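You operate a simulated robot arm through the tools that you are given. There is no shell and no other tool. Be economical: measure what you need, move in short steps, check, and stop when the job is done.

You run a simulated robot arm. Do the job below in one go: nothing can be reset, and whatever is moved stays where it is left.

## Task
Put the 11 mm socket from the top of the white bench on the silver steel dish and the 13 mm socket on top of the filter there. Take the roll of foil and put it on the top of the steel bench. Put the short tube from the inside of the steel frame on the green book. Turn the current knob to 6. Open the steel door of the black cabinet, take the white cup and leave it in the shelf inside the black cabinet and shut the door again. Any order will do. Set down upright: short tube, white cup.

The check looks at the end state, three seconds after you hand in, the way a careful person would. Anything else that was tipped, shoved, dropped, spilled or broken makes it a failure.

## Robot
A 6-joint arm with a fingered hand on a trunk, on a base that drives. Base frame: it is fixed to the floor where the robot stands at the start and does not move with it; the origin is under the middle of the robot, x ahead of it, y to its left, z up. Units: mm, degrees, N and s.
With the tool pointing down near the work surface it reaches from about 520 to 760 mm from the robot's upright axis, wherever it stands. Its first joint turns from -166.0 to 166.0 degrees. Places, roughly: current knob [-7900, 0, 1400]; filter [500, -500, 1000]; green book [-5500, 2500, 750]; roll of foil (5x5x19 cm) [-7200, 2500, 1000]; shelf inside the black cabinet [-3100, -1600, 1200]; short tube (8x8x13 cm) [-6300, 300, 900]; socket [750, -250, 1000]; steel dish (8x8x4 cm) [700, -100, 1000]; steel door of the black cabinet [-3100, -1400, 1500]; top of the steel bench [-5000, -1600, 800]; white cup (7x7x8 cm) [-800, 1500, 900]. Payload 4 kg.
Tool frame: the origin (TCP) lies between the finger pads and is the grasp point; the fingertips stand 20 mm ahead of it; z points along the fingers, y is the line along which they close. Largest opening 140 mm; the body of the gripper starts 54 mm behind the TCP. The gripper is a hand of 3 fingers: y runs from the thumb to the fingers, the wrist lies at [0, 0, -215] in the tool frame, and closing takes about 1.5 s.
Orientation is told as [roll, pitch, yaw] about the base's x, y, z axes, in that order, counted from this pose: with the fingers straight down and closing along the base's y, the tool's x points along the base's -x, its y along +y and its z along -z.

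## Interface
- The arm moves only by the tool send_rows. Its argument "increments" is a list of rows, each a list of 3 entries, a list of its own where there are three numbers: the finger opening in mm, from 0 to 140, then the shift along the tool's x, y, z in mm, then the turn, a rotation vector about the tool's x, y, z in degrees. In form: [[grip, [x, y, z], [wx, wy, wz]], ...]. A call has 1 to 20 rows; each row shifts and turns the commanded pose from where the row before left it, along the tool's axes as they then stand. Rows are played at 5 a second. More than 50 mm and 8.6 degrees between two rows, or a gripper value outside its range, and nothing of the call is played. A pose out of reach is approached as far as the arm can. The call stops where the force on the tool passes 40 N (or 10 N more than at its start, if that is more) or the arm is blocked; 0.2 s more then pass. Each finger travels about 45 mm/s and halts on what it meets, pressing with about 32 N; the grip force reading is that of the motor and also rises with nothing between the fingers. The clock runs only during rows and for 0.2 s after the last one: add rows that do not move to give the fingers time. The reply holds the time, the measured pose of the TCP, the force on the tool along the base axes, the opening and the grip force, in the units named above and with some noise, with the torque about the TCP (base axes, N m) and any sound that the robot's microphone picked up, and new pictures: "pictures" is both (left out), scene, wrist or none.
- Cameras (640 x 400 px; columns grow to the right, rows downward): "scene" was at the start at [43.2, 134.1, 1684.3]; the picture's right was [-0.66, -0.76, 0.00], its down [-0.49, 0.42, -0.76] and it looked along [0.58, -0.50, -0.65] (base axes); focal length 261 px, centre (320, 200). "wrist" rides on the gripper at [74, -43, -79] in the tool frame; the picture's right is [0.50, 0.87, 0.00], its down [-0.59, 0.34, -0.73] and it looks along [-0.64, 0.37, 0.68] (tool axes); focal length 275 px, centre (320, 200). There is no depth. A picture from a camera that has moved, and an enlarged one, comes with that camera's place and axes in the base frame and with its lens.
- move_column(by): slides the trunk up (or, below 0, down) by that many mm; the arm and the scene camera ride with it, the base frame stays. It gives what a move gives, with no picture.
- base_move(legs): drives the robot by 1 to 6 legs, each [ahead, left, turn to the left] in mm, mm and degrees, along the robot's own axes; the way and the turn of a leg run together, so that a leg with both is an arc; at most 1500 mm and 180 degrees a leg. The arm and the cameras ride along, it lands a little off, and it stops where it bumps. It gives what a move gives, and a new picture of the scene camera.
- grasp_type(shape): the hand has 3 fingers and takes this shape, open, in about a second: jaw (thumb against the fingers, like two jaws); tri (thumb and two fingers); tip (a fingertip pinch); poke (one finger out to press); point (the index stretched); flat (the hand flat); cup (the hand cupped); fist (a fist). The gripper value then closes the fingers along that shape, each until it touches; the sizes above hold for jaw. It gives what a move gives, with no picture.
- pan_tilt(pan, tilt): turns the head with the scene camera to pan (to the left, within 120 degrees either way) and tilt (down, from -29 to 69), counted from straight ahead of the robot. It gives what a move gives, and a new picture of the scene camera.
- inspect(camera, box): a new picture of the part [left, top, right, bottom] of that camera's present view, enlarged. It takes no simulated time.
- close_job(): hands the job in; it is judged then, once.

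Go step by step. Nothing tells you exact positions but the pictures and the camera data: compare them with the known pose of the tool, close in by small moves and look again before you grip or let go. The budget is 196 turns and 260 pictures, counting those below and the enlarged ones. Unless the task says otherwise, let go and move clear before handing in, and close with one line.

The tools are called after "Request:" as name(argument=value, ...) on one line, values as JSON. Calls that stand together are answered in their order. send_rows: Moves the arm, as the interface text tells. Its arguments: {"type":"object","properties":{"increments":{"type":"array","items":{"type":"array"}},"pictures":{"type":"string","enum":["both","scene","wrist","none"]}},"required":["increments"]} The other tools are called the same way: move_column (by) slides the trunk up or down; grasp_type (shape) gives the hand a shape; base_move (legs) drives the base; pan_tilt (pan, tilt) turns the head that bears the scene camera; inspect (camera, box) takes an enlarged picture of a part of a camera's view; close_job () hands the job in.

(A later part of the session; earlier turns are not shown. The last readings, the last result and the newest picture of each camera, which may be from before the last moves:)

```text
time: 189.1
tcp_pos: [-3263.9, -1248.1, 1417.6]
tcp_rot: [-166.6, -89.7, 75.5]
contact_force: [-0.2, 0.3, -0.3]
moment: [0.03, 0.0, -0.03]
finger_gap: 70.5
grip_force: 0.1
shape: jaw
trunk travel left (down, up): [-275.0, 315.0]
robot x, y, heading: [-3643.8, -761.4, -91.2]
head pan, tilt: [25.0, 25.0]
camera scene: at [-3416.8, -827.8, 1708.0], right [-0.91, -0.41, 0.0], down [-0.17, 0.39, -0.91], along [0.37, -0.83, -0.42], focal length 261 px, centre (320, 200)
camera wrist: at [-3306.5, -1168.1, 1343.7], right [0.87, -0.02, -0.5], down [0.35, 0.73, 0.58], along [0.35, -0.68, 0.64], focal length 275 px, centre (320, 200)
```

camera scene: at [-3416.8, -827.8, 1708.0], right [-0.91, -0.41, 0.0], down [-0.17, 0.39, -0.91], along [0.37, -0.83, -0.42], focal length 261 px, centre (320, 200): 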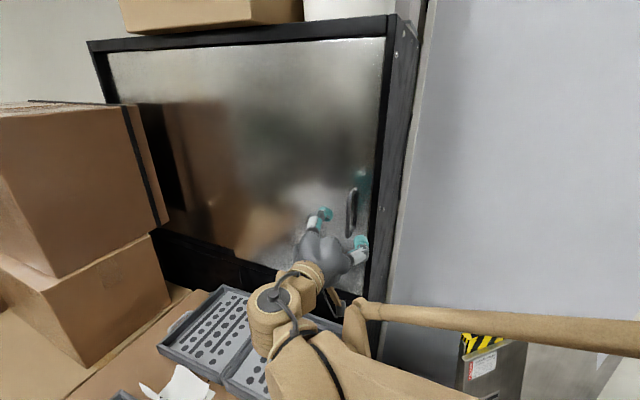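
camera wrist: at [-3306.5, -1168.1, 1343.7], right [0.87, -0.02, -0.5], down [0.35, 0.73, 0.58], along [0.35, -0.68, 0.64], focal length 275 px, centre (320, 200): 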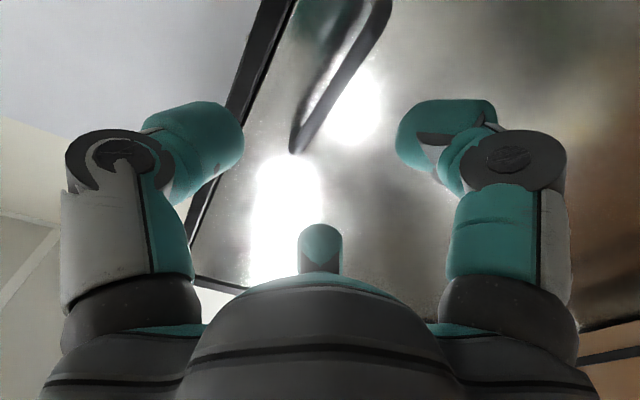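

Prediction and view agree: the bar is right ahead of the palm. Advancing 98 mm and closing on it.

Request:
send_rows(increments=[[70, [0, 0, 35], [0, 0, 0]], [70, [0, 0, 35], [0, 0, 0]], [70, [0, 0, 18], [0, 0, 0]], [70, [0, 0, 10], [0, 0, 0]], [70, [0, 0, 0], [0, 0, 0]]], pictures="wrist")

```text
time: 190.3
tcp_pos: [-3266.9, -1344.7, 1417.6]
tcp_rot: [-155.1, -89.8, 64.0]
contact_force: [0.0, 3.2, 0.4]
moment: [-0.05, -0.01, -0.17]
finger_gap: 70.4
grip_force: 0.0
shape: jaw
trunk travel left (down, up): [-275.0, 315.0]
robot x, y, heading: [-3643.4, -756.4, -91.2]
head pan, tilt: [25.0, 25.0]
camera wrist: at [-3308.4, -1265.8, 1343.5], right [0.87, -0.02, -0.5], down [0.35, 0.73, 0.58], along [0.35, -0.68, 0.64], focal length 275 px, centre (320, 200)
```

wrist: 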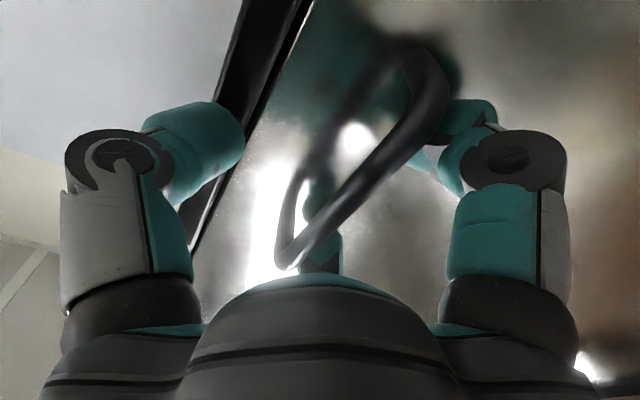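

Request:
send_rows(increments=[[70, [0, 0, -4], [0, 0, 0]], [55, [0, 0, 0], [0, 0, 0]], [40, [0, 0, 0], [0, 0, 0]], [25, [0, 0, 0], [0, 0, 0]], [12, [0, 0, 0], [0, 0, 0]], [5, [0, 0, 0], [0, 0, 0]], [5, [0, 0, 0], [0, 0, 0]], [5, [0, 0, 0], [0, 0, 0]]], pictures="wrist")

```text
time: 192.1
tcp_pos: [-3258.7, -1341.4, 1415.8]
tcp_rot: [-111.1, -89.7, 20.0]
contact_force: [25.4, -3.5, 1.0]
moment: [-0.04, -0.05, -0.04]
finger_gap: 10.7
grip_force: 0.1
shape: jaw
trunk travel left (down, up): [-275.0, 315.0]
robot x, y, heading: [-3643.0, -759.7, -90.9]
head pan, tilt: [25.0, 25.0]
camera wrist: at [-3302.0, -1263.0, 1342.1], right [0.86, -0.02, -0.5], down [0.36, 0.73, 0.58], along [0.36, -0.68, 0.64], focal length 275 px, centre (320, 200)
```

wrist: 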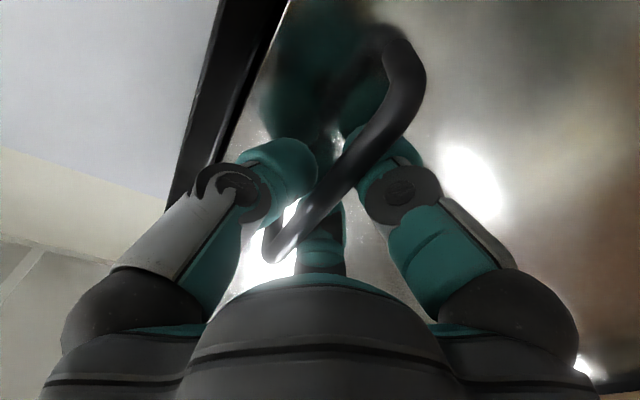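

The fingers enclose the bar; I'll relieve the sideways load and pull a little.

Request:
send_rows(increments=[[2, [0, 8, 0], [0, 0, 0]], [0, [0, 0, 0], [0, 0, 0]], [0, [0, 0, -10], [0, 0, 0]], [0, [0, 0, -10], [0, 0, 0]], [0, [0, 0, -10], [0, 0, 0]], [0, [0, 0, 0], [0, 0, 0]]])

```text
time: 192.9
tcp_pos: [-3257.4, -1345.8, 1416.1]
tcp_rot: [-97.9, -89.7, 6.4]
contact_force: [10.5, -29.3, 5.3]
moment: [-0.01, -0.03, -0.09]
finger_gap: 11.1
grip_force: 31.9
shape: jaw
trunk travel left (down, up): [-275.0, 315.0]
robot x, y, heading: [-3644.3, -761.0, -91.4]
head pan, tilt: [25.0, 25.0]
stopped in row 3: the force on the tool passed its limit at 49 N (the readings are from after the stop); the commanded pose is now the measured one
camera scene: at [-3413.6, -836.8, 1707.2], right [-0.92, -0.4, 0.0], down [-0.17, 0.39, -0.9], along [0.36, -0.83, -0.43], focal length 261 px, centre (320, 200)
camera wrist: at [-3300.0, -1265.8, 1342.6], right [0.86, -0.02, -0.5], down [0.36, 0.73, 0.59], along [0.35, -0.69, 0.63], focal length 275 px, centre (320, 200)
```

scene: 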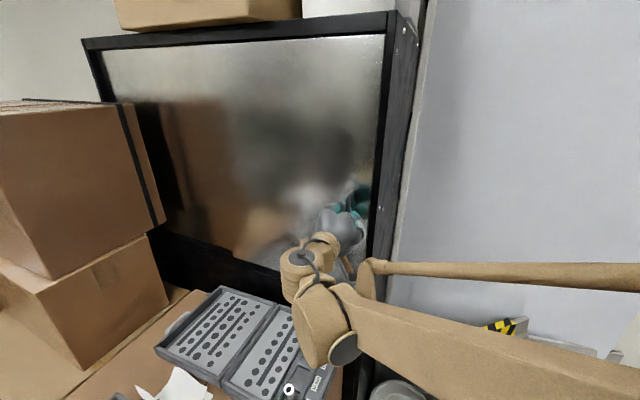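
wrist: 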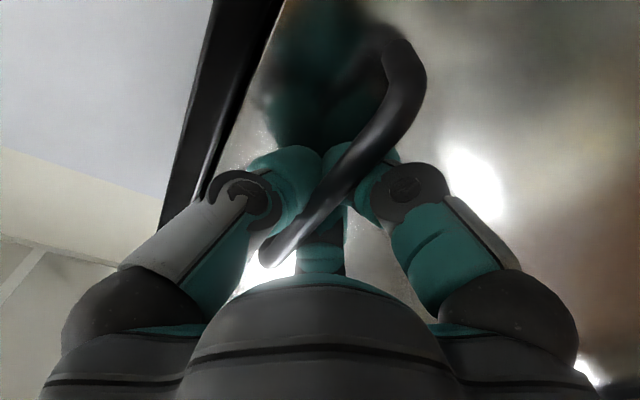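

The pull met resistance (perhaps a catch). I'll pull on in small steps and watch.

Request:
send_rows(increments=[[0, [0, 2, 0], [0, 0, 0]], [0, [0, 0, -1.5], [0, 0, 0]], [0, [0, 0, -1.5], [0, 0, 0]], [0, [0, 0, 0], [0, 0, 0]]], pictures="none")

```text
time: 193.5
tcp_pos: [-3257.1, -1346.6, 1417.5]
tcp_rot: [-103.1, -89.7, 11.4]
contact_force: [7.9, -30.4, 1.7]
moment: [-0.02, -0.03, -0.05]
finger_gap: 11.0
grip_force: 31.8
shape: jaw
trunk travel left (down, up): [-275.0, 315.0]
robot x, y, heading: [-3644.7, -762.5, -91.6]
head pan, tilt: [25.0, 25.0]
stopped in row 3: the force on the tool passed its limit at 43 N (the readings are from after the stop); the commanded pose is now the measured one
```

Not yielding to a straight pull. I'll relax and test sliding it to the left instead.

Request:
send_rows(increments=[[0, [0, 0, 4], [0, 0, 0]], [0, [0, 3, 2], [0, 0, 0]], [0, [0, 3, 0], [0, 0, 0]], [0, [0, 3, 0], [0, 0, 0]], [0, [0, 3, 0], [0, 0, 0]], [0, [0, 3, 0], [0, 0, 0]], [0, [0, 0, 0], [0, 0, 0]]], pictures="none")

```text
time: 195.1
tcp_pos: [-3243.9, -1346.3, 1417.6]
tcp_rot: [-125.4, -89.6, 33.9]
contact_force: [-1.2, -3.5, -21.9]
moment: [-0.11, -0.04, -0.06]
finger_gap: 11.2
grip_force: 32.1
shape: jaw
trunk travel left (down, up): [-275.0, 315.0]
robot x, y, heading: [-3642.6, -757.4, -91.5]
head pan, tilt: [25.0, 25.0]
```

It slides! Little force sideways. I'll continue sliding the door left.

Request:
send_rows(increments=[[0, [2.5, 5, 0], [0, 0, 0]], [0, [0, 12, 0], [0, 0, 0]], [0, [0, 14, 0], [0, 0, 0]], [0, [0, 14, 0], [0, 0, 0]], [0, [0, 14, 0], [0, 0, 0]], [0, [0, 14, 0], [0, 0, 0]], [0, [0, 14, 0], [0, 0, 0]], [0, [0, 14, 0], [0, 0, 0]], [0, [0, 14, 0], [0, 0, 0]], [0, [0, 14, 0], [0, 0, 0]], [0, [0, 0, 0], [0, 0, 0]]], pictures="scene")

```text
time: 197.5
tcp_pos: [-3116.4, -1346.9, 1415.7]
tcp_rot: [-152.0, -89.5, 60.4]
contact_force: [1.2, -7.2, 15.0]
moment: [0.03, -0.03, -0.04]
finger_gap: 10.9
grip_force: 32.0
shape: jaw
trunk travel left (down, up): [-275.0, 315.0]
robot x, y, heading: [-3643.1, -756.4, -91.2]
head pan, tilt: [25.0, 25.0]
camera scene: at [-3417.8, -830.1, 1708.2], right [-0.92, -0.4, 0.0], down [-0.17, 0.39, -0.91], along [0.36, -0.83, -0.42], focal length 261 px, centre (320, 200)
```

scene: 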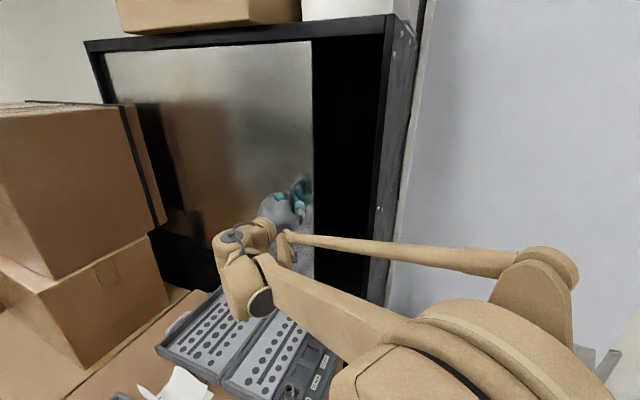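

Request:
send_rows(increments=[[0, [-1, 12, 0], [0, 0, 0]], [0, [0, 14, 0], [0, 0, 0]], [0, [0, 14, 0], [0, 0, 0]], [0, [0, 14, 0], [0, 0, 0]], [0, [0, 14, 0], [0, 0, 0]], [0, [0, 14, 0], [0, 0, 0]], [0, [0, 14, 0], [0, 0, 0]], [0, [0, 14, 0], [0, 0, 0]], [0, [0, 14, 0], [0, 0, 0]], [0, [0, 14, 0], [0, 0, 0]], [0, [0, 0, 0], [0, 0, 0]]], pictures="scene")

```text
time: 199.9
tcp_pos: [-2975.5, -1351.2, 1417.1]
tcp_rot: [-148.0, -89.7, 56.4]
contact_force: [1.1, 8.0, -2.7]
moment: [0.0, 0.0, -0.01]
finger_gap: 11.1
grip_force: 31.9
shape: jaw
trunk travel left (down, up): [-275.0, 315.0]
robot x, y, heading: [-3641.1, -759.6, -91.7]
head pan, tilt: [25.0, 25.0]
camera scene: at [-3416.0, -828.5, 1707.9], right [-0.92, -0.4, 0.0], down [-0.17, 0.39, -0.91], along [0.36, -0.83, -0.42], focal length 261 px, centre (320, 200)
```

scene: 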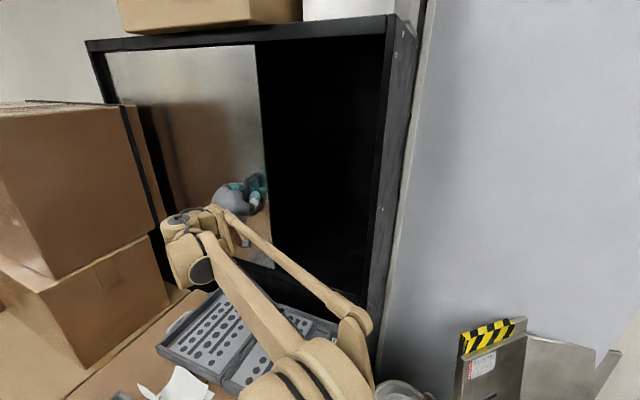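

Request:
send_rows(increments=[[0, [0, 12, 0], [0, 0, 0]], [0, [0, 14, 0], [0, 0, 0]], [0, [0, 14, 0], [0, 0, 0]], [0, [0, 14, 0], [0, 0, 0]], [0, [0, 14, 0], [0, 0, 0]], [0, [0, 14, 0], [0, 0, 0]], [0, [0, 0, 0], [0, 0, 0]]], pictures="none")

```text
time: 201.3
tcp_pos: [-2945.0, -1348.4, 1412.1]
tcp_rot: [-152.9, -89.5, 60.8]
contact_force: [-0.6, -13.7, 17.7]
moment: [0.1, 0.02, 0.06]
finger_gap: 11.3
grip_force: 32.5
shape: jaw
out of reach, approached as far as the arm can: row 3, 4, 5, 6
trunk travel left (down, up): [-275.0, 315.0]
robot x, y, heading: [-3643.5, -759.9, -91.6]
head pan, tilt: [25.0, 25.0]
stopped in row 7: the force on the tool passed its limit at 44 N (the readings are from after the stop); the commanded pose is now the measured one
```

Open by about 318 mm — enough. Release the handle and back away, then look inside.

Request:
send_rows(increments=[[20, [0, 0, 0], [0, 0, 0]], [40, [0, 0, 0], [0, 0, 0]], [60, [0, 0, 0], [0, 0, 0]], [70, [0, 0, 0], [0, 0, 0]], [70, [0, 0, 0], [0, 0, 0]], [70, [0, -5, -20], [0, 0, 0]], [70, [0, -5, -40], [0, 0, 0]], [70, [0, -5, -40], [0, 0, 0]], [70, [0, -40, -10], [0, 0, 0]], [70, [0, -45, 0], [0, 0, 0]], [70, [0, -45, 0], [0, 0, 0]], [70, [0, -45, 0], [0, 0, 0]], [70, [0, -45, 0], [0, 0, 0]]])

```text
time: 204.2
tcp_pos: [-3175.7, -1225.3, 1411.8]
tcp_rot: [-158.7, -89.5, 66.7]
contact_force: [-0.5, -0.1, -0.2]
moment: [0.02, 0.01, -0.02]
finger_gap: 70.0
grip_force: 0.0
shape: jaw
trunk travel left (down, up): [-275.0, 315.0]
robot x, y, heading: [-3643.5, -760.8, -91.3]
head pan, tilt: [25.0, 25.0]
camera scene: at [-3419.3, -830.5, 1708.3], right [-0.92, -0.4, 0.0], down [-0.17, 0.39, -0.91], along [0.36, -0.83, -0.42], focal length 261 px, centre (320, 200)
camera wrist: at [-3217.3, -1146.1, 1336.6], right [0.86, -0.03, -0.5], down [0.37, 0.73, 0.58], along [0.35, -0.69, 0.64], focal length 275 px, centre (320, 200)
```

scene: 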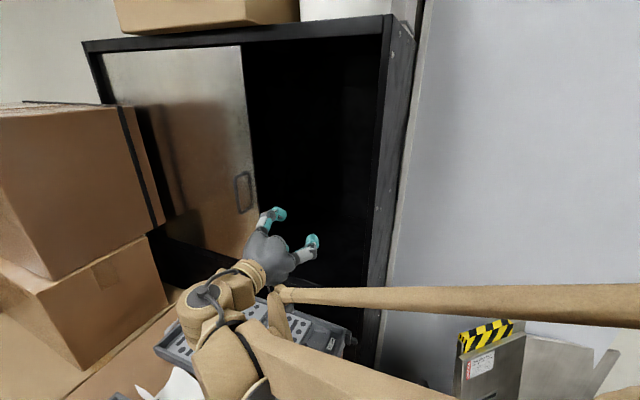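
wrist: 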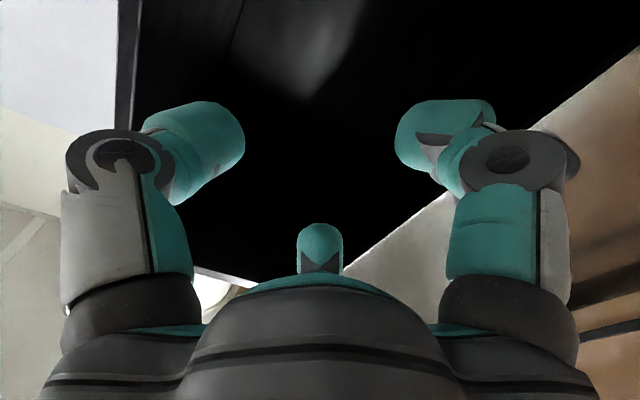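

I'll fold the arm back and then look inside with an unobstructed view.

Request:
send_rows(increments=[[80, [0, 0, 0], [0, 7.8, 0]], [80, [0, 0, 0], [0, 7.8, 0]], [80, [0, 0, 0], [0, 7.8, 0]], [80, [0, 0, 0], [0, 7.8, 0]], [80, [0, 0, 0], [0, 7.8, 0]], [80, [0, 0, 0], [0, 7.8, 0]], [80, [0, 0, 0], [0, 7.8, 0]], [80, [0, 0, 0], [0, 7.8, 0]], [80, [0, 0, 0], [0, 7.6, 0]], [80, [5, -42, 15], [0, 0, 0]], [80, [5, -42, 15], [0, 0, 0]], [80, [5, -42, 15], [0, 0, 0]], [80, [5, -42, 15], [0, 0, 0]], [80, [5, -42, 15], [0, 0, 0]], [80, [5, -42, 15], [0, 0, 0]], [80, [5, -42, 15], [0, 0, 0]], [80, [5, -42, 15], [0, 0, 0]], [80, [5, -42, 15], [0, 0, 0]], [80, [5, -42, 15], [0, 0, 0]]], pictures="scene")

Request:
inspect(camera="scene", box=[220, 20, 430, 330])

```text
time: 208.2
tcp_pos: [-3592.3, -1215.9, 1255.3]
tcp_rot: [-0.1, -20.4, -91.9]
contact_force: [-0.1, 0.4, 0.1]
moment: [0.02, -0.01, 0.04]
finger_gap: 79.6
grip_force: 0.1
shape: jaw
trunk travel left (down, up): [-275.0, 315.0]
robot x, y, heading: [-3643.7, -758.8, -91.5]
head pan, tilt: [25.0, 25.0]
camera scene: at [-3418.1, -831.0, 1708.1], right [-0.92, -0.4, 0.0], down [-0.17, 0.39, -0.91], along [0.36, -0.83, -0.42], focal length 261 px, centre (320, 200)
```

scene: 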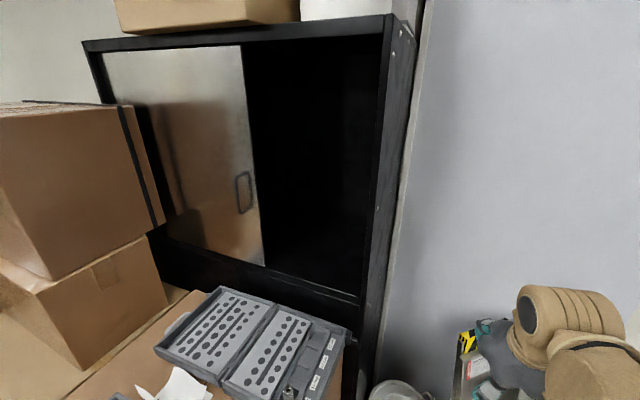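

```text
1.29 times, centred on (325, 175) of scene
camera zoom: at [-3418.1, -831.0, 1708.1], right [-0.92, -0.4, 0.0], down [-0.17, 0.39, -0.91], along [0.36, -0.83, -0.42], focal length 337 px, centre (314, 232)
```

zoom: 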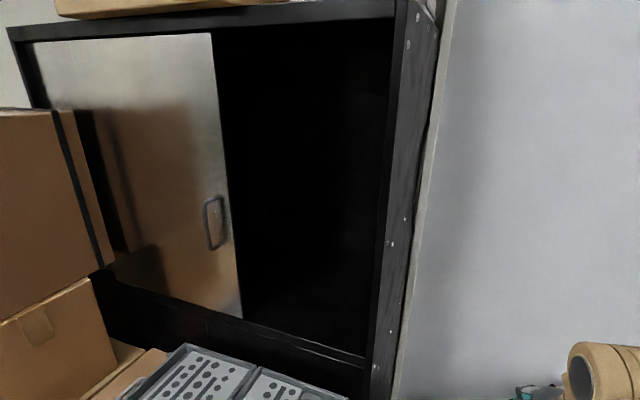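

Request:
inspect(camera="scene", box=[250, 200, 370, 310])

Request:
inspect(camera="scene", box=[240, 30, 400, 200])

```text
3.64 times, centred on (310, 255) of scene
camera zoom: at [-3418.1, -831.0, 1708.1], right [-0.92, -0.4, 0.0], down [-0.17, 0.39, -0.91], along [0.36, -0.83, -0.42], focal length 949 px, centre (356, 0)
```

zoom: 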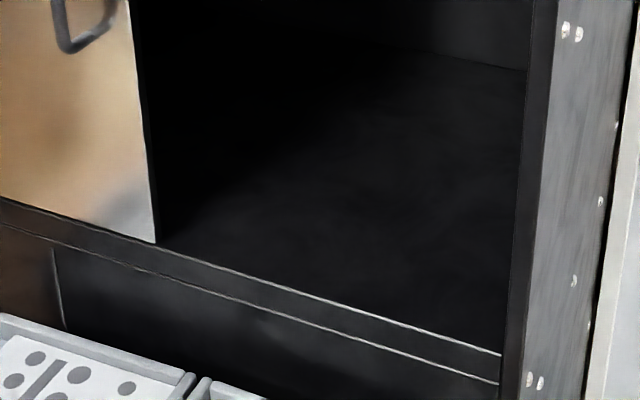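

```text
2.35 times, centred on (320, 115) of scene
camera zoom: at [-3418.1, -831.0, 1708.1], right [-0.92, -0.4, 0.0], down [-0.17, 0.39, -0.91], along [0.36, -0.83, -0.42], focal length 614 px, centre (320, 400)
```

zoom: 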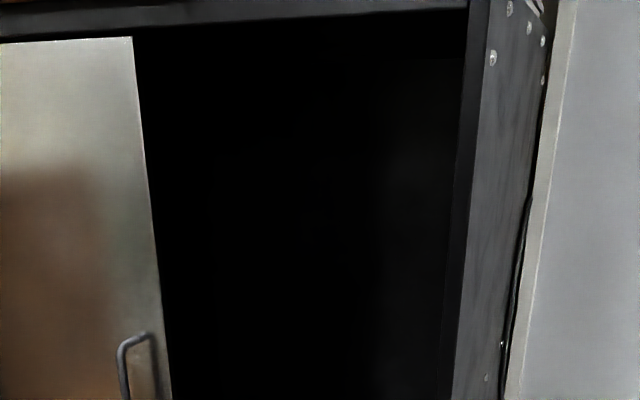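

The shelf floor shows at z≈1120, spanning y −1413…−1880. Now back to the bench for the cup.

Request:
base_move(legs=[[-37, -720, 1.5], [0, -715, 0]])

Request:
move_column(by=-150)

Request:
inspect(camera="wrist", box=[0, 0, 640, 400])

```text
time: 215.6
tcp_pos: [-5008.9, -1170.3, 1256.8]
tcp_rot: [-0.2, -20.4, -89.9]
contact_force: [0.5, -0.6, 0.2]
moment: [-0.02, -0.02, -0.01]
finger_gap: 79.6
grip_force: 0.1
shape: jaw
trunk travel left (down, up): [-275.0, 315.0]
robot x, y, heading: [-5077.7, -718.7, -89.4]
head pan, tilt: [25.0, 25.0]
camera scene: at [-4849.4, -779.5, 1708.1], right [-0.9, -0.43, 0.0], down [-0.18, 0.38, -0.91], along [0.39, -0.82, -0.42], focal length 261 px, centre (320, 200)
```

scene: 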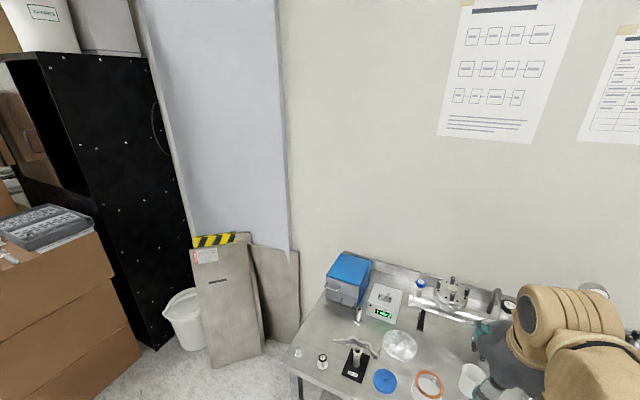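

```text
time: 217.3
tcp_pos: [-5010.7, -1169.7, 1106.8]
tcp_rot: [-0.3, -20.3, -90.0]
contact_force: [-0.2, 1.1, -0.4]
moment: [-0.05, -0.04, 0.01]
finger_gap: 79.6
grip_force: 0.1
shape: jaw
trunk travel left (down, up): [-125.0, 465.0]
robot x, y, heading: [-5075.4, -716.1, -89.5]
head pan, tilt: [25.0, 25.0]
```

```text
1.00 times, centred on (320, 200) of wrist (not enlarged: the box is as wide or as high as the picture)
camera zoom: at [-5053.5, -1073.2, 1155.2], right [0.87, 0.47, -0.18], down [0.34, -0.29, 0.89], along [0.37, -0.83, -0.42], focal length 275 px, centre (320, 200)
```

zoom: 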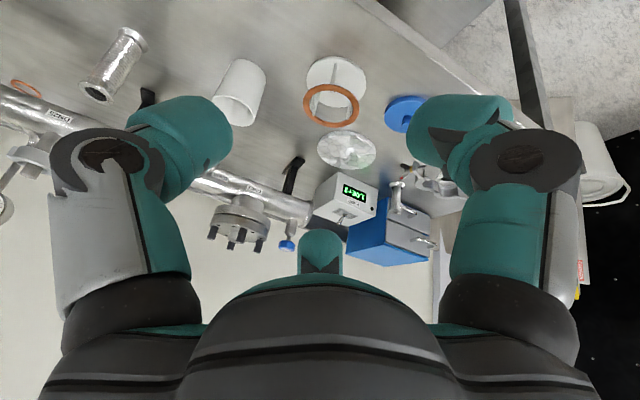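

Request:
send_rows(increments=[[80, [-27.3, -7.7, 31.5], [0, 0, 0]], [80, [-27.3, -7.7, 31.5], [0, 0, 0]], [80, [-27.3, -7.7, 31.5], [0, 0, 0]], [80, [-27.3, -7.7, 31.5], [0, 0, 0]], [80, [-27.3, -7.7, 31.5], [0, 0, 0]], [80, [-27.3, -7.7, 31.5], [0, 0, 0]], [80, [0, 0, 0], [0, 0, 0]]], pictures="wrist")

```text
time: 218.9
tcp_pos: [-5057.3, -1390.4, 986.1]
tcp_rot: [-0.3, -20.4, -89.9]
contact_force: [0.1, 0.8, 0.2]
moment: [-0.02, 0.01, 0.0]
finger_gap: 79.7
grip_force: 0.0
shape: jaw
trunk travel left (down, up): [-125.0, 465.0]
robot x, y, heading: [-5078.7, -715.0, -89.4]
head pan, tilt: [25.0, 25.0]
camera wrist: at [-5100.9, -1293.4, 1035.1], right [0.87, 0.47, -0.18], down [0.34, -0.29, 0.89], along [0.37, -0.83, -0.42], focal length 275 px, centre (320, 200)
```

wrist: 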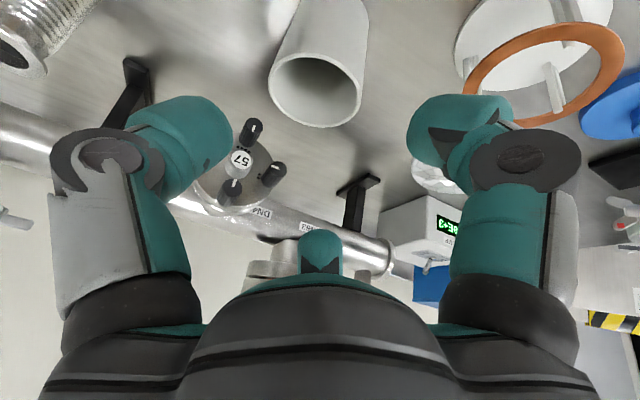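

Same view as when I let go. Descending and gripping.

Request:
send_rows(increments=[[80, [0, 1, 40], [0, 0, 0]], [80, [0, 1, 40], [0, 0, 0]], [80, [0, 0, 25], [0, 0, 0]], [80, [0, 0, 13], [0, 0, 0]], [70, [0, 0, 0], [0, 0, 0]], [62, [0, 0, 0], [0, 0, 0]], [54, [0, 0, 0], [0, 0, 0]], [46, [0, 0, 0], [0, 0, 0]], [40, [0, 0, 0], [0, 0, 0]], [40, [0, 0, 0], [0, 0, 0]], [40, [-5, 0, -14], [0, 0, 0]], [40, [-10, 0, -28], [0, 0, 0]], [40, [-15, 0, -42], [0, 0, 0]], [40, [-15, 0, -42], [0, 0, 0]], [40, [0, 0, 0], [0, 0, 0]]], pictures="wrist")

```text
time: 222.1
tcp_pos: [-5054.7, -1429.8, 1010.4]
tcp_rot: [-0.3, -20.4, -89.9]
contact_force: [-0.2, 0.1, -0.3]
moment: [0.02, 0.07, 0.01]
finger_gap: 54.6
grip_force: 31.8
shape: jaw
trunk travel left (down, up): [-125.0, 465.0]
robot x, y, heading: [-5080.1, -717.1, -89.7]
head pan, tilt: [25.0, 25.0]
camera wrist: at [-5098.6, -1333.2, 1059.3], right [0.87, 0.47, -0.18], down [0.34, -0.29, 0.89], along [0.37, -0.83, -0.42], focal length 275 px, centre (320, 200)
```

wrist: 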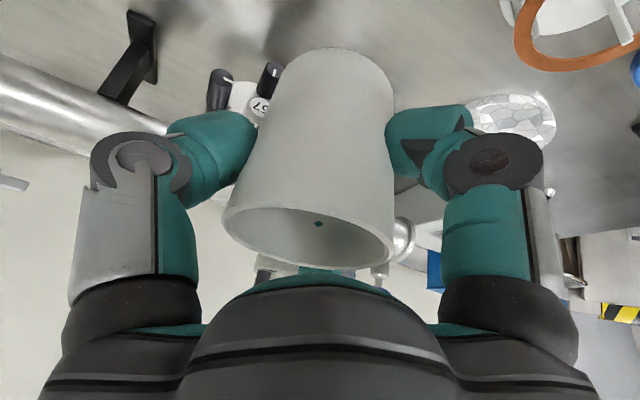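

Held. Retracting and driving to the cabinet opening.

Request:
send_rows(increments=[[40, [31.7, 0, -27.5], [0, 0, 0]], [40, [31.7, 0, -27.5], [0, 0, 0]], [40, [31.7, 0, -27.5], [0, 0, 0]], [40, [31.7, 0, -27.5], [0, 0, 0]], [40, [31.7, 0, -27.5], [0, 0, 0]], [40, [31.7, 0, -27.5], [0, 0, 0]]], pictures="none")

Request:
move_column(by=150)

Request:
base_move(legs=[[0, 740, 0], [0, 735, 0], [110, 0, 0]])

```text
time: 223.5
tcp_pos: [-5055.3, -1191.5, 1096.1]
tcp_rot: [-0.3, -20.4, -89.9]
contact_force: [0.5, 0.1, -0.5]
moment: [0.0, -0.01, 0.0]
finger_gap: 54.6
grip_force: 32.3
shape: jaw
trunk travel left (down, up): [-125.0, 465.0]
robot x, y, heading: [-5079.3, -715.0, -89.7]
head pan, tilt: [25.0, 25.0]
```

```text
time: 225.3
tcp_pos: [-5054.8, -1194.7, 1244.5]
tcp_rot: [-0.4, -20.4, -90.0]
contact_force: [-0.3, 0.3, -1.0]
moment: [0.02, 0.01, 0.0]
finger_gap: 54.2
grip_force: 32.2
shape: jaw
trunk travel left (down, up): [-275.0, 315.0]
robot x, y, heading: [-5074.4, -717.7, -89.6]
head pan, tilt: [25.0, 25.0]
```

```text
time: 233.7
tcp_pos: [-3578.1, -1302.6, 1244.1]
tcp_rot: [-0.3, -20.3, -90.3]
contact_force: [0.5, -0.4, -0.6]
moment: [0.01, 0.01, -0.01]
finger_gap: 54.4
grip_force: 32.2
shape: jaw
trunk travel left (down, up): [-275.0, 315.0]
robot x, y, heading: [-3595.9, -820.5, -89.6]
head pan, tilt: [25.0, 25.0]
camera scene: at [-3369.4, -890.6, 1707.9], right [-0.91, -0.42, 0.0], down [-0.18, 0.38, -0.91], along [0.38, -0.82, -0.42], focal length 261 px, centre (320, 200)
```

scene: 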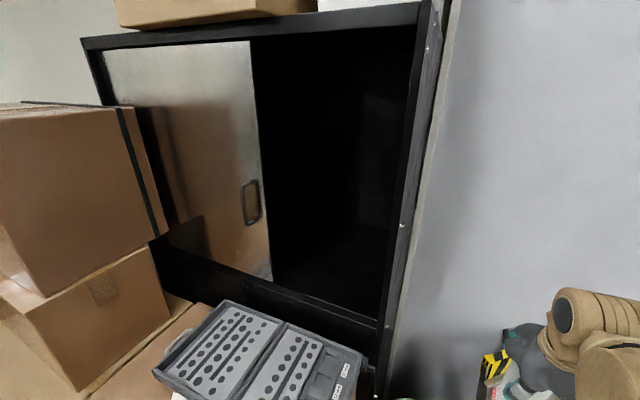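

Moving the base 45 mm closer, then swing the cup in front of the opening and turn the hand toward it.

Request:
base_move(legs=[[45, 0, 0]])

Request:
send_rows(increments=[[40, [8, 42.3, -13], [0, 0, 0]], [40, [8, 42.3, -13], [0, 0, 0]], [40, [8, 42.3, -13], [0, 0, 0]], [40, [8, 42.3, -13], [0, 0, 0]], [40, [8, 42.3, -13], [0, 0, 0]], [40, [8, 42.3, -13], [0, 0, 0]], [40, [8, 42.3, -13], [0, 0, 0]], [40, [8, 42.3, -13], [0, 0, 0]], [40, [0, 0, 0], [-2.74, 0, -7.52]], [40, [0, 0, 0], [-2.74, 0, -7.52]], [40, [0, 0, 0], [-2.74, 0, -7.52]], [40, [0, 0, 0], [-2.74, 0, -7.52]], [40, [0, 0, 0], [-2.74, 0, -7.52]], [40, [0, 0, 0], [0, 0, 0]]])

```text
time: 234.6
tcp_pos: [-3576.9, -1349.9, 1244.1]
tcp_rot: [-0.3, -20.4, -90.1]
contact_force: [-0.1, -0.7, -0.6]
moment: [0.02, 0.01, -0.01]
finger_gap: 54.5
grip_force: 31.7
shape: jaw
trunk travel left (down, up): [-275.0, 315.0]
robot x, y, heading: [-3597.3, -872.4, -90.0]
head pan, tilt: [25.0, 25.0]
camera scene: at [-3369.3, -937.3, 1707.8], right [-0.91, -0.42, 0.0], down [-0.18, 0.38, -0.91], along [0.38, -0.82, -0.42], focal length 261 px, centre (320, 200)
```

scene: 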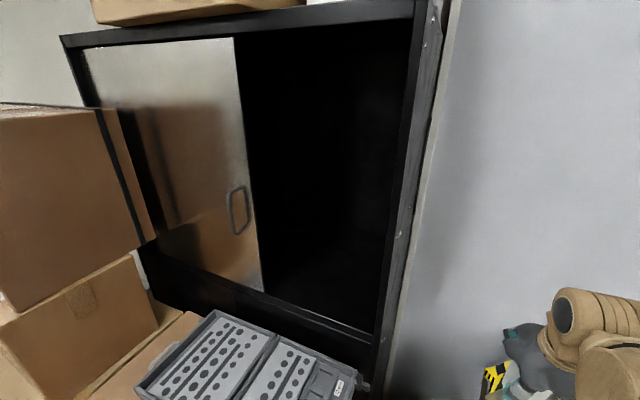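

```text
time: 237.6
tcp_pos: [-3238.4, -1253.2, 1318.6]
tcp_rot: [-0.5, -20.2, -50.1]
contact_force: [0.2, 0.4, -0.4]
moment: [0.0, 0.0, 0.03]
finger_gap: 54.3
grip_force: 31.8
shape: jaw
trunk travel left (down, up): [-275.0, 315.0]
robot x, y, heading: [-3598.3, -869.8, -89.6]
head pan, tilt: [25.0, 25.0]
camera scene: at [-3368.9, -933.5, 1707.9], right [-0.91, -0.42, 0.0], down [-0.18, 0.38, -0.91], along [0.38, -0.82, -0.42], focal length 261 px, centre (320, 200)
camera wrist: at [-3333.6, -1205.3, 1368.8], right [0.36, 0.91, -0.18], down [0.46, -0.01, 0.89], along [0.81, -0.41, -0.42], focal length 275 px, centre (320, 200)
```

scene: 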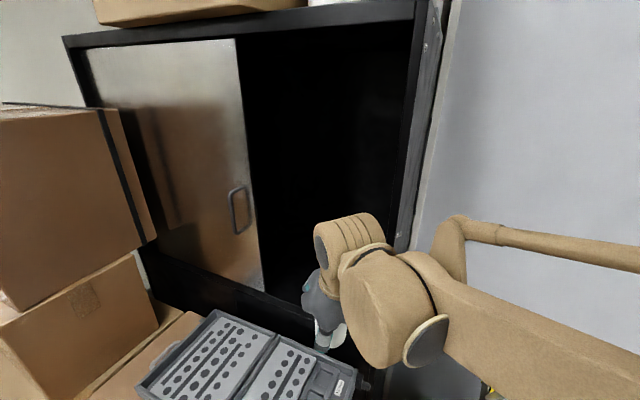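
wrist: 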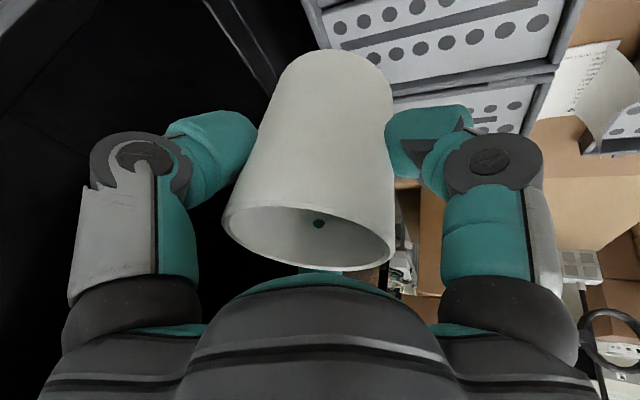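

Request:
send_rows(increments=[[40, [-33.8, -6.5, 12.3], [0, 0, 0]], [40, [-33.8, -6.5, 12.3], [0, 0, 0]], [40, [-33.8, -6.5, 12.3], [0, 0, 0]], [40, [-33.8, -6.5, 12.3], [0, 0, 0]], [40, [0, 0, 0], [0, 0, 0]]])

```text
time: 238.8
tcp_pos: [-3164.6, -1378.5, 1321.7]
tcp_rot: [-0.4, -20.2, -50.1]
contact_force: [0.3, 0.4, -0.4]
moment: [0.0, -0.01, 0.02]
finger_gap: 54.4
grip_force: 31.3
shape: jaw
trunk travel left (down, up): [-275.0, 315.0]
robot x, y, heading: [-3601.1, -868.3, -89.8]
head pan, tilt: [25.0, 25.0]
camera scene: at [-3369.8, -932.7, 1708.1], right [-0.91, -0.42, 0.0], down [-0.18, 0.38, -0.91], along [0.39, -0.82, -0.42], focal length 261 px, centre (320, 200)
camera wrist: at [-3259.9, -1332.2, 1370.9], right [0.37, 0.91, -0.18], down [0.46, -0.01, 0.89], along [0.81, -0.41, -0.42], focal length 275 px, centre (320, 200)
```

scene: 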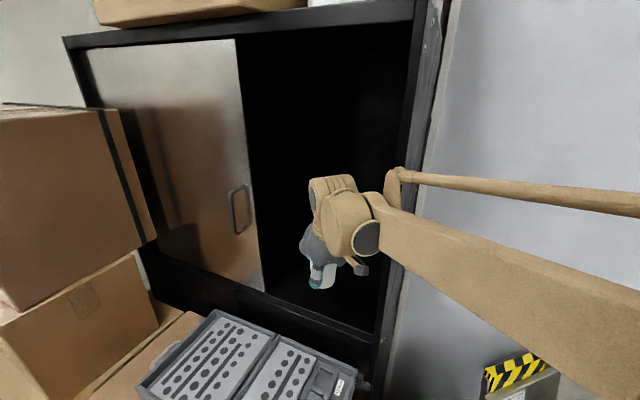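
wrist: 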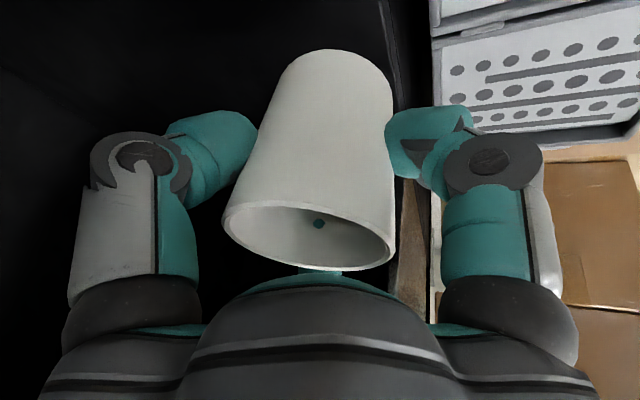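

The arm's elbow bracket is near the right post, so I'll shift left first, then go in.

Request:
send_rows(increments=[[40, [-28, 26.5, 10.3], [0, 0, 0]], [40, [-28, 26.5, 10.3], [0, 0, 0]], [40, [-12, -9.5, 4.3], [0, 0, 0]], [40, [-12, -9.5, 4.3], [0, 0, 0]], [40, [0, 0, 0], [0, 0, 0]]])

```text
time: 240.0
tcp_pos: [-3084.1, -1422.4, 1319.6]
tcp_rot: [-0.5, -20.1, -50.3]
contact_force: [0.4, 0.4, 0.0]
moment: [0.01, -0.02, 0.0]
finger_gap: 54.6
grip_force: 32.1
shape: jaw
trunk travel left (down, up): [-275.0, 315.0]
robot x, y, heading: [-3598.5, -872.8, -90.0]
head pan, tilt: [25.0, 25.0]
camera scene: at [-3369.4, -933.3, 1708.0], right [-0.91, -0.42, 0.0], down [-0.18, 0.38, -0.91], along [0.39, -0.82, -0.42], focal length 261 px, centre (320, 200)
camera wrist: at [-3179.5, -1374.4, 1369.6], right [0.37, 0.91, -0.18], down [0.46, -0.01, 0.89], along [0.81, -0.41, -0.42], focal length 275 px, centre (320, 200)
```

scene: 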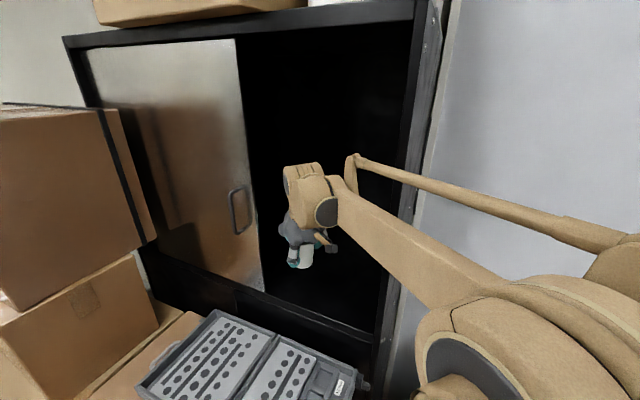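
wrist: 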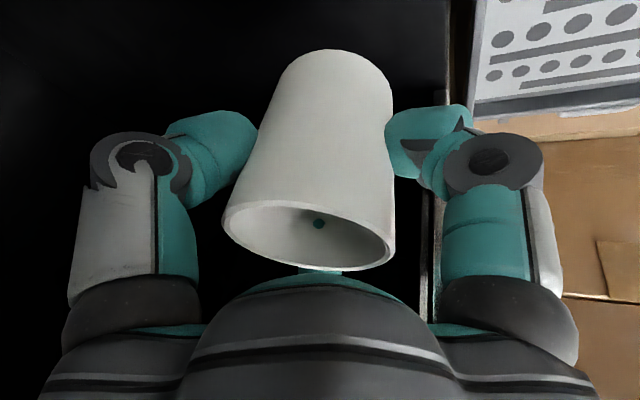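

Request:
inspect(camera="scene", box=[260, 100, 460, 300])

Request:
inspect(camera="scene", box=[220, 260, 420, 380])

```text
2.00 times, centred on (360, 200) of scene
camera zoom: at [-3369.4, -933.3, 1708.0], right [-0.91, -0.42, 0.0], down [-0.18, 0.38, -0.91], along [0.39, -0.82, -0.42], focal length 522 px, centre (240, 200)
```

zoom: 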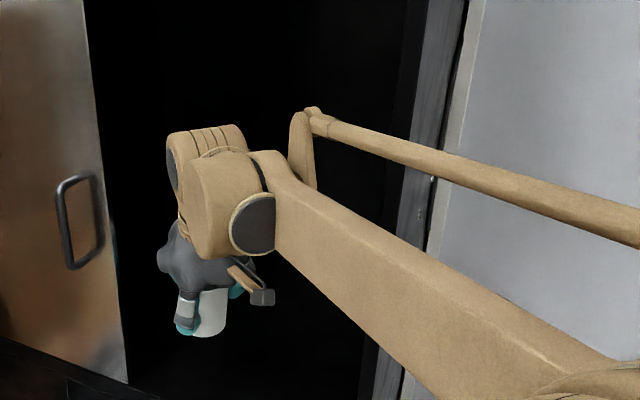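

```text
3.20 times, centred on (320, 320) of scene
camera zoom: at [-3369.4, -933.3, 1708.0], right [-0.91, -0.42, 0.0], down [-0.18, 0.38, -0.91], along [0.39, -0.82, -0.42], focal length 835 px, centre (320, -184)
```

zoom: 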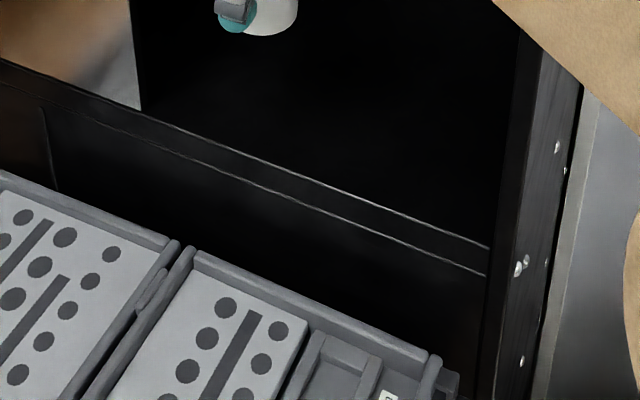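

I'll go in another 50 mm in small steps, watching for contact.

Request:
send_rows(increments=[[40, [-9, -4.1, 3.3], [0, 0, 0]], [40, [-9, -4.1, 3.3], [0, 0, 0]], [40, [-9, -4.1, 3.3], [0, 0, 0]], [40, [-9, -4.1, 3.3], [0, 0, 0]], [40, [-9, -4.1, 3.3], [0, 0, 0]], [40, [0, 0, 0], [0, 0, 0]]])

```text
time: 241.4
tcp_pos: [-3070.2, -1474.4, 1320.6]
tcp_rot: [-0.5, -20.3, -50.2]
contact_force: [-0.1, 0.3, -0.1]
moment: [0.0, 0.0, -0.01]
finger_gap: 54.5
grip_force: 32.2
shape: jaw
trunk travel left (down, up): [-275.0, 315.0]
robot x, y, heading: [-3596.1, -870.5, -90.1]
head pan, tilt: [25.0, 25.0]
camera scene: at [-3369.1, -933.5, 1708.0], right [-0.91, -0.42, 0.0], down [-0.18, 0.38, -0.91], along [0.38, -0.82, -0.42], focal length 261 px, centre (320, 200)
camera wrist: at [-3166.4, -1426.5, 1369.8], right [0.37, 0.91, -0.18], down [0.46, -0.01, 0.89], along [0.81, -0.41, -0.42], focal length 275 px, centre (320, 200)
```

scene: 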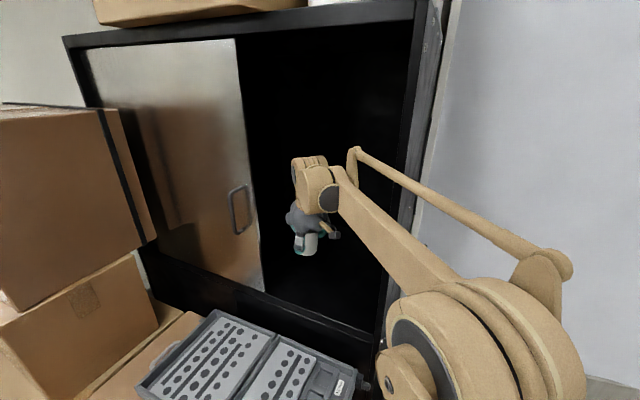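
wrist: 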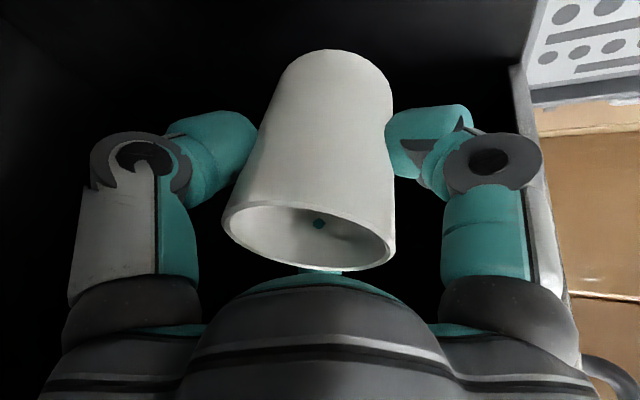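

Clear. 20 mm further, then lower toward the shelf.

Request:
send_rows(increments=[[40, [-7.2, -6.5, 2.6], [0, 0, 0]], [40, [-7.2, -6.5, 2.6], [0, 0, 0]], [40, [10.3, 0, 28.2], [0, 0, 0]], [40, [10.3, 0, 28.2], [0, 0, 0]], [40, [10.3, 0, 28.2], [0, 0, 0]], [40, [3.4, 0, 9.4], [0, 0, 0]], [40, [0, 0, 0], [0, 0, 0]]])

```text
time: 243.0
tcp_pos: [-3070.8, -1494.0, 1220.6]
tcp_rot: [-0.5, -20.2, -50.0]
contact_force: [0.1, -0.2, -1.4]
moment: [-0.01, 0.01, 0.02]
finger_gap: 54.4
grip_force: 32.2
shape: jaw
trunk travel left (down, up): [-275.0, 315.0]
robot x, y, heading: [-3597.7, -868.2, -89.9]
head pan, tilt: [25.0, 25.0]
camera scene: at [-3368.8, -933.9, 1707.9], right [-0.91, -0.42, 0.0], down [-0.18, 0.38, -0.91], along [0.38, -0.82, -0.42], focal length 261 px, centre (320, 200)
camera wrist: at [-3166.1, -1446.5, 1269.5], right [0.37, 0.91, -0.18], down [0.46, -0.01, 0.89], along [0.81, -0.41, -0.42], focal length 275 px, centre (320, 200)
```

scene: 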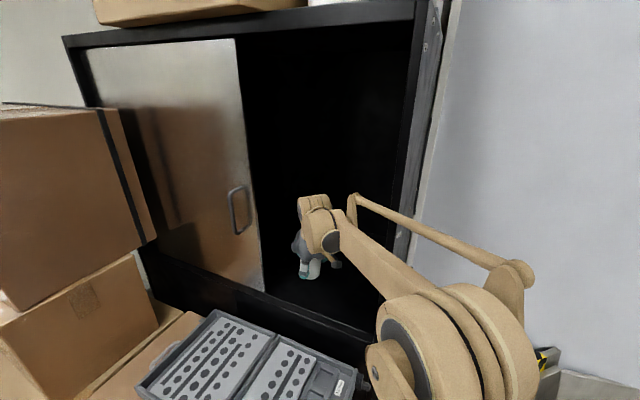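
wrist: 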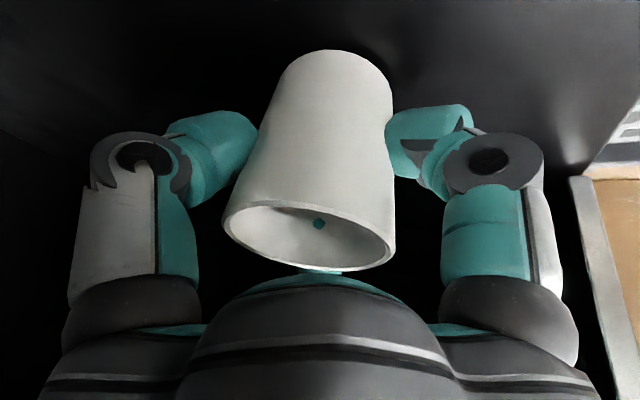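

Close to the shelf. Lowering in 3 mm steps until contact.

Request:
send_rows(increments=[[40, [1.7, 0, 4.7], [0, 0, 0]], [40, [1, 0, 2.8], [0, 0, 0]], [40, [1, 0, 2.8], [0, 0, 0]], [40, [1, 0, 2.8], [0, 0, 0]], [40, [0, 0, 0], [0, 0, 0]]], pictures="none")

```text
time: 243.9
tcp_pos: [-3072.4, -1492.9, 1214.3]
tcp_rot: [-0.5, -20.5, -50.1]
contact_force: [0.6, -1.1, 28.0]
moment: [0.43, 0.53, 0.02]
finger_gap: 55.7
grip_force: 32.2
shape: jaw
trunk travel left (down, up): [-275.0, 315.0]
robot x, y, heading: [-3593.8, -868.0, -90.0]
head pan, tilt: [25.0, 25.0]
stopped in row 4: the force on the tool passed its limit at 45 N (the readings are from after the stop); the commanded pose is now the measured one
```

Contact. Ease up 1.5 mm, release gently and check.

Request:
send_rows(increments=[[40, [-0.5, 0, -1.4], [0, 0, 0]], [40, [0, 0, 0], [0, 0, 0]]], pictures="none")

```text
time: 244.5
tcp_pos: [-3071.3, -1492.5, 1212.8]
tcp_rot: [-0.5, -20.5, -50.1]
contact_force: [-0.7, 0.4, 20.7]
moment: [0.48, 0.54, 0.02]
finger_gap: 55.8
grip_force: 32.3
shape: jaw
trunk travel left (down, up): [-275.0, 315.0]
robot x, y, heading: [-3597.1, -869.8, -89.8]
head pan, tilt: [25.0, 25.0]
```

Request:
send_rows(increments=[[40, [-0.7, 0, -1.9], [0, 0, 0]], [40, [0, 0, 0], [0, 0, 0]]], pictures="wrist")

```text
time: 245.1
tcp_pos: [-3071.9, -1493.3, 1214.5]
tcp_rot: [-0.5, -20.3, -50.1]
contact_force: [-2.4, 0.4, 4.4]
moment: [0.19, 0.2, -0.01]
finger_gap: 55.4
grip_force: 32.2
shape: jaw
trunk travel left (down, up): [-275.0, 315.0]
robot x, y, heading: [-3600.5, -869.4, -90.2]
head pan, tilt: [25.0, 25.0]
camera wrist: at [-3166.5, -1446.7, 1263.5], right [0.37, 0.91, -0.18], down [0.45, -0.01, 0.89], along [0.81, -0.41, -0.42], focal length 275 px, centre (320, 200)
```

wrist: 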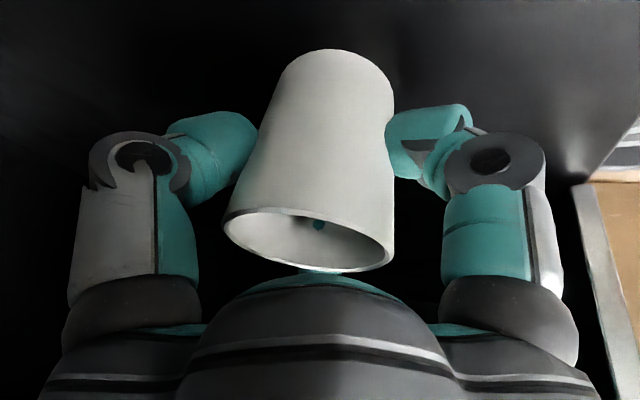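

Force is nearly gone. Releasing slowly.

Request:
send_rows(increments=[[48, [0, 0, 0], [0, 0, 0]], [54, [0, 0, 0], [0, 0, 0]], [58, [0, 0, 0], [0, 0, 0]], [63, [0, 0, 0], [0, 0, 0]], [70, [0, 0, 0], [0, 0, 0]], [78, [0, 0, 0], [0, 0, 0]], [82, [0, 0, 0], [0, 0, 0]], [82, [0, 0, 0], [0, 0, 0]]], pictures="wrist")

```text
time: 246.9
tcp_pos: [-3072.0, -1494.1, 1214.2]
tcp_rot: [-0.5, -20.3, -50.2]
contact_force: [0.5, 0.3, 1.8]
moment: [0.01, -0.01, -0.01]
finger_gap: 81.5
grip_force: 0.1
shape: jaw
trunk travel left (down, up): [-275.0, 315.0]
robot x, y, heading: [-3597.8, -869.9, -90.2]
head pan, tilt: [25.0, 25.0]
camera wrist: at [-3166.1, -1447.4, 1263.2], right [0.37, 0.91, -0.18], down [0.46, -0.01, 0.89], along [0.81, -0.41, -0.42], focal length 275 px, centre (320, 200)
```

wrist: 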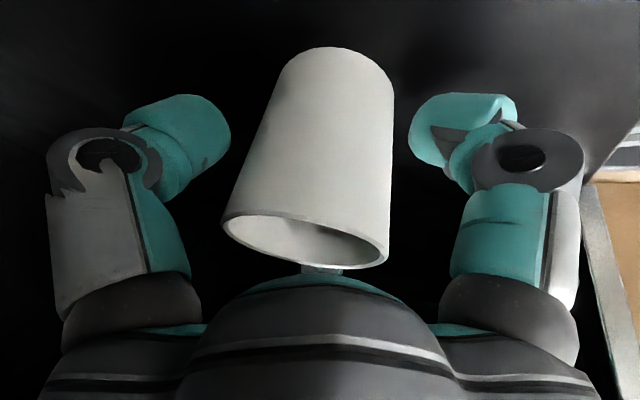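

Standing free. Withdrawing up the hand axis.

Request:
send_rows(increments=[[82, [0, 0, -15], [0, 0, 0]], [82, [0, 0, -30], [0, 0, 0]], [82, [0, 0, -35], [0, 0, 0]], [82, [0, 0, -35], [0, 0, 0]], [82, [0, 0, 0], [0, 0, 0]]])

```text
time: 248.1
tcp_pos: [-3095.4, -1464.0, 1320.5]
tcp_rot: [-0.5, -20.3, -50.1]
contact_force: [0.1, -0.5, 0.1]
moment: [0.02, -0.01, 0.02]
finger_gap: 81.5
grip_force: 0.0
shape: jaw
trunk travel left (down, up): [-275.0, 315.0]
robot x, y, heading: [-3595.3, -868.2, -89.5]
head pan, tilt: [25.0, 25.0]
camera scene: at [-3368.3, -934.5, 1707.8], right [-0.91, -0.42, 0.0], down [-0.18, 0.38, -0.91], along [0.38, -0.82, -0.42], focal length 261 px, centre (320, 200)
camera wrist: at [-3190.7, -1416.5, 1370.6], right [0.37, 0.91, -0.18], down [0.46, -0.01, 0.89], along [0.81, -0.41, -0.42], focal length 275 px, centre (320, 200)
```

scene: 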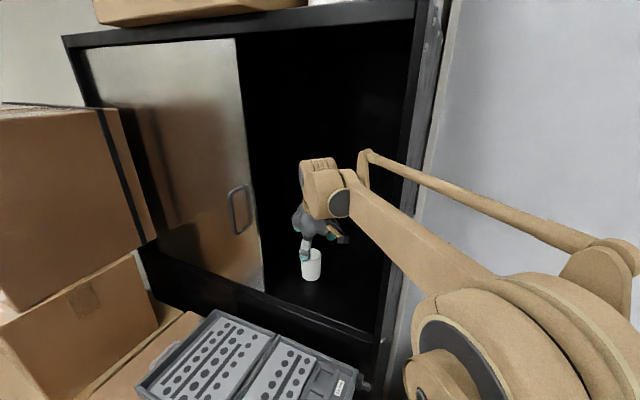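
wrist: 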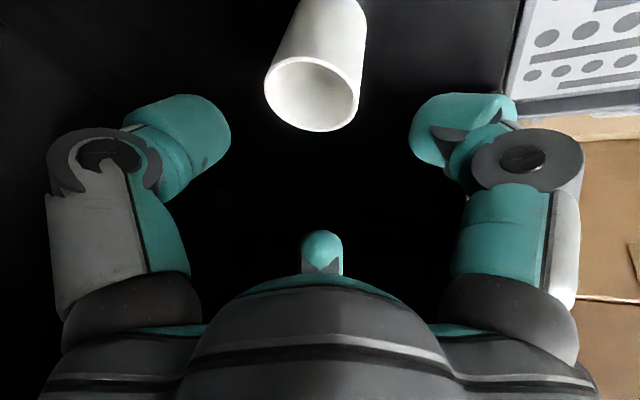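

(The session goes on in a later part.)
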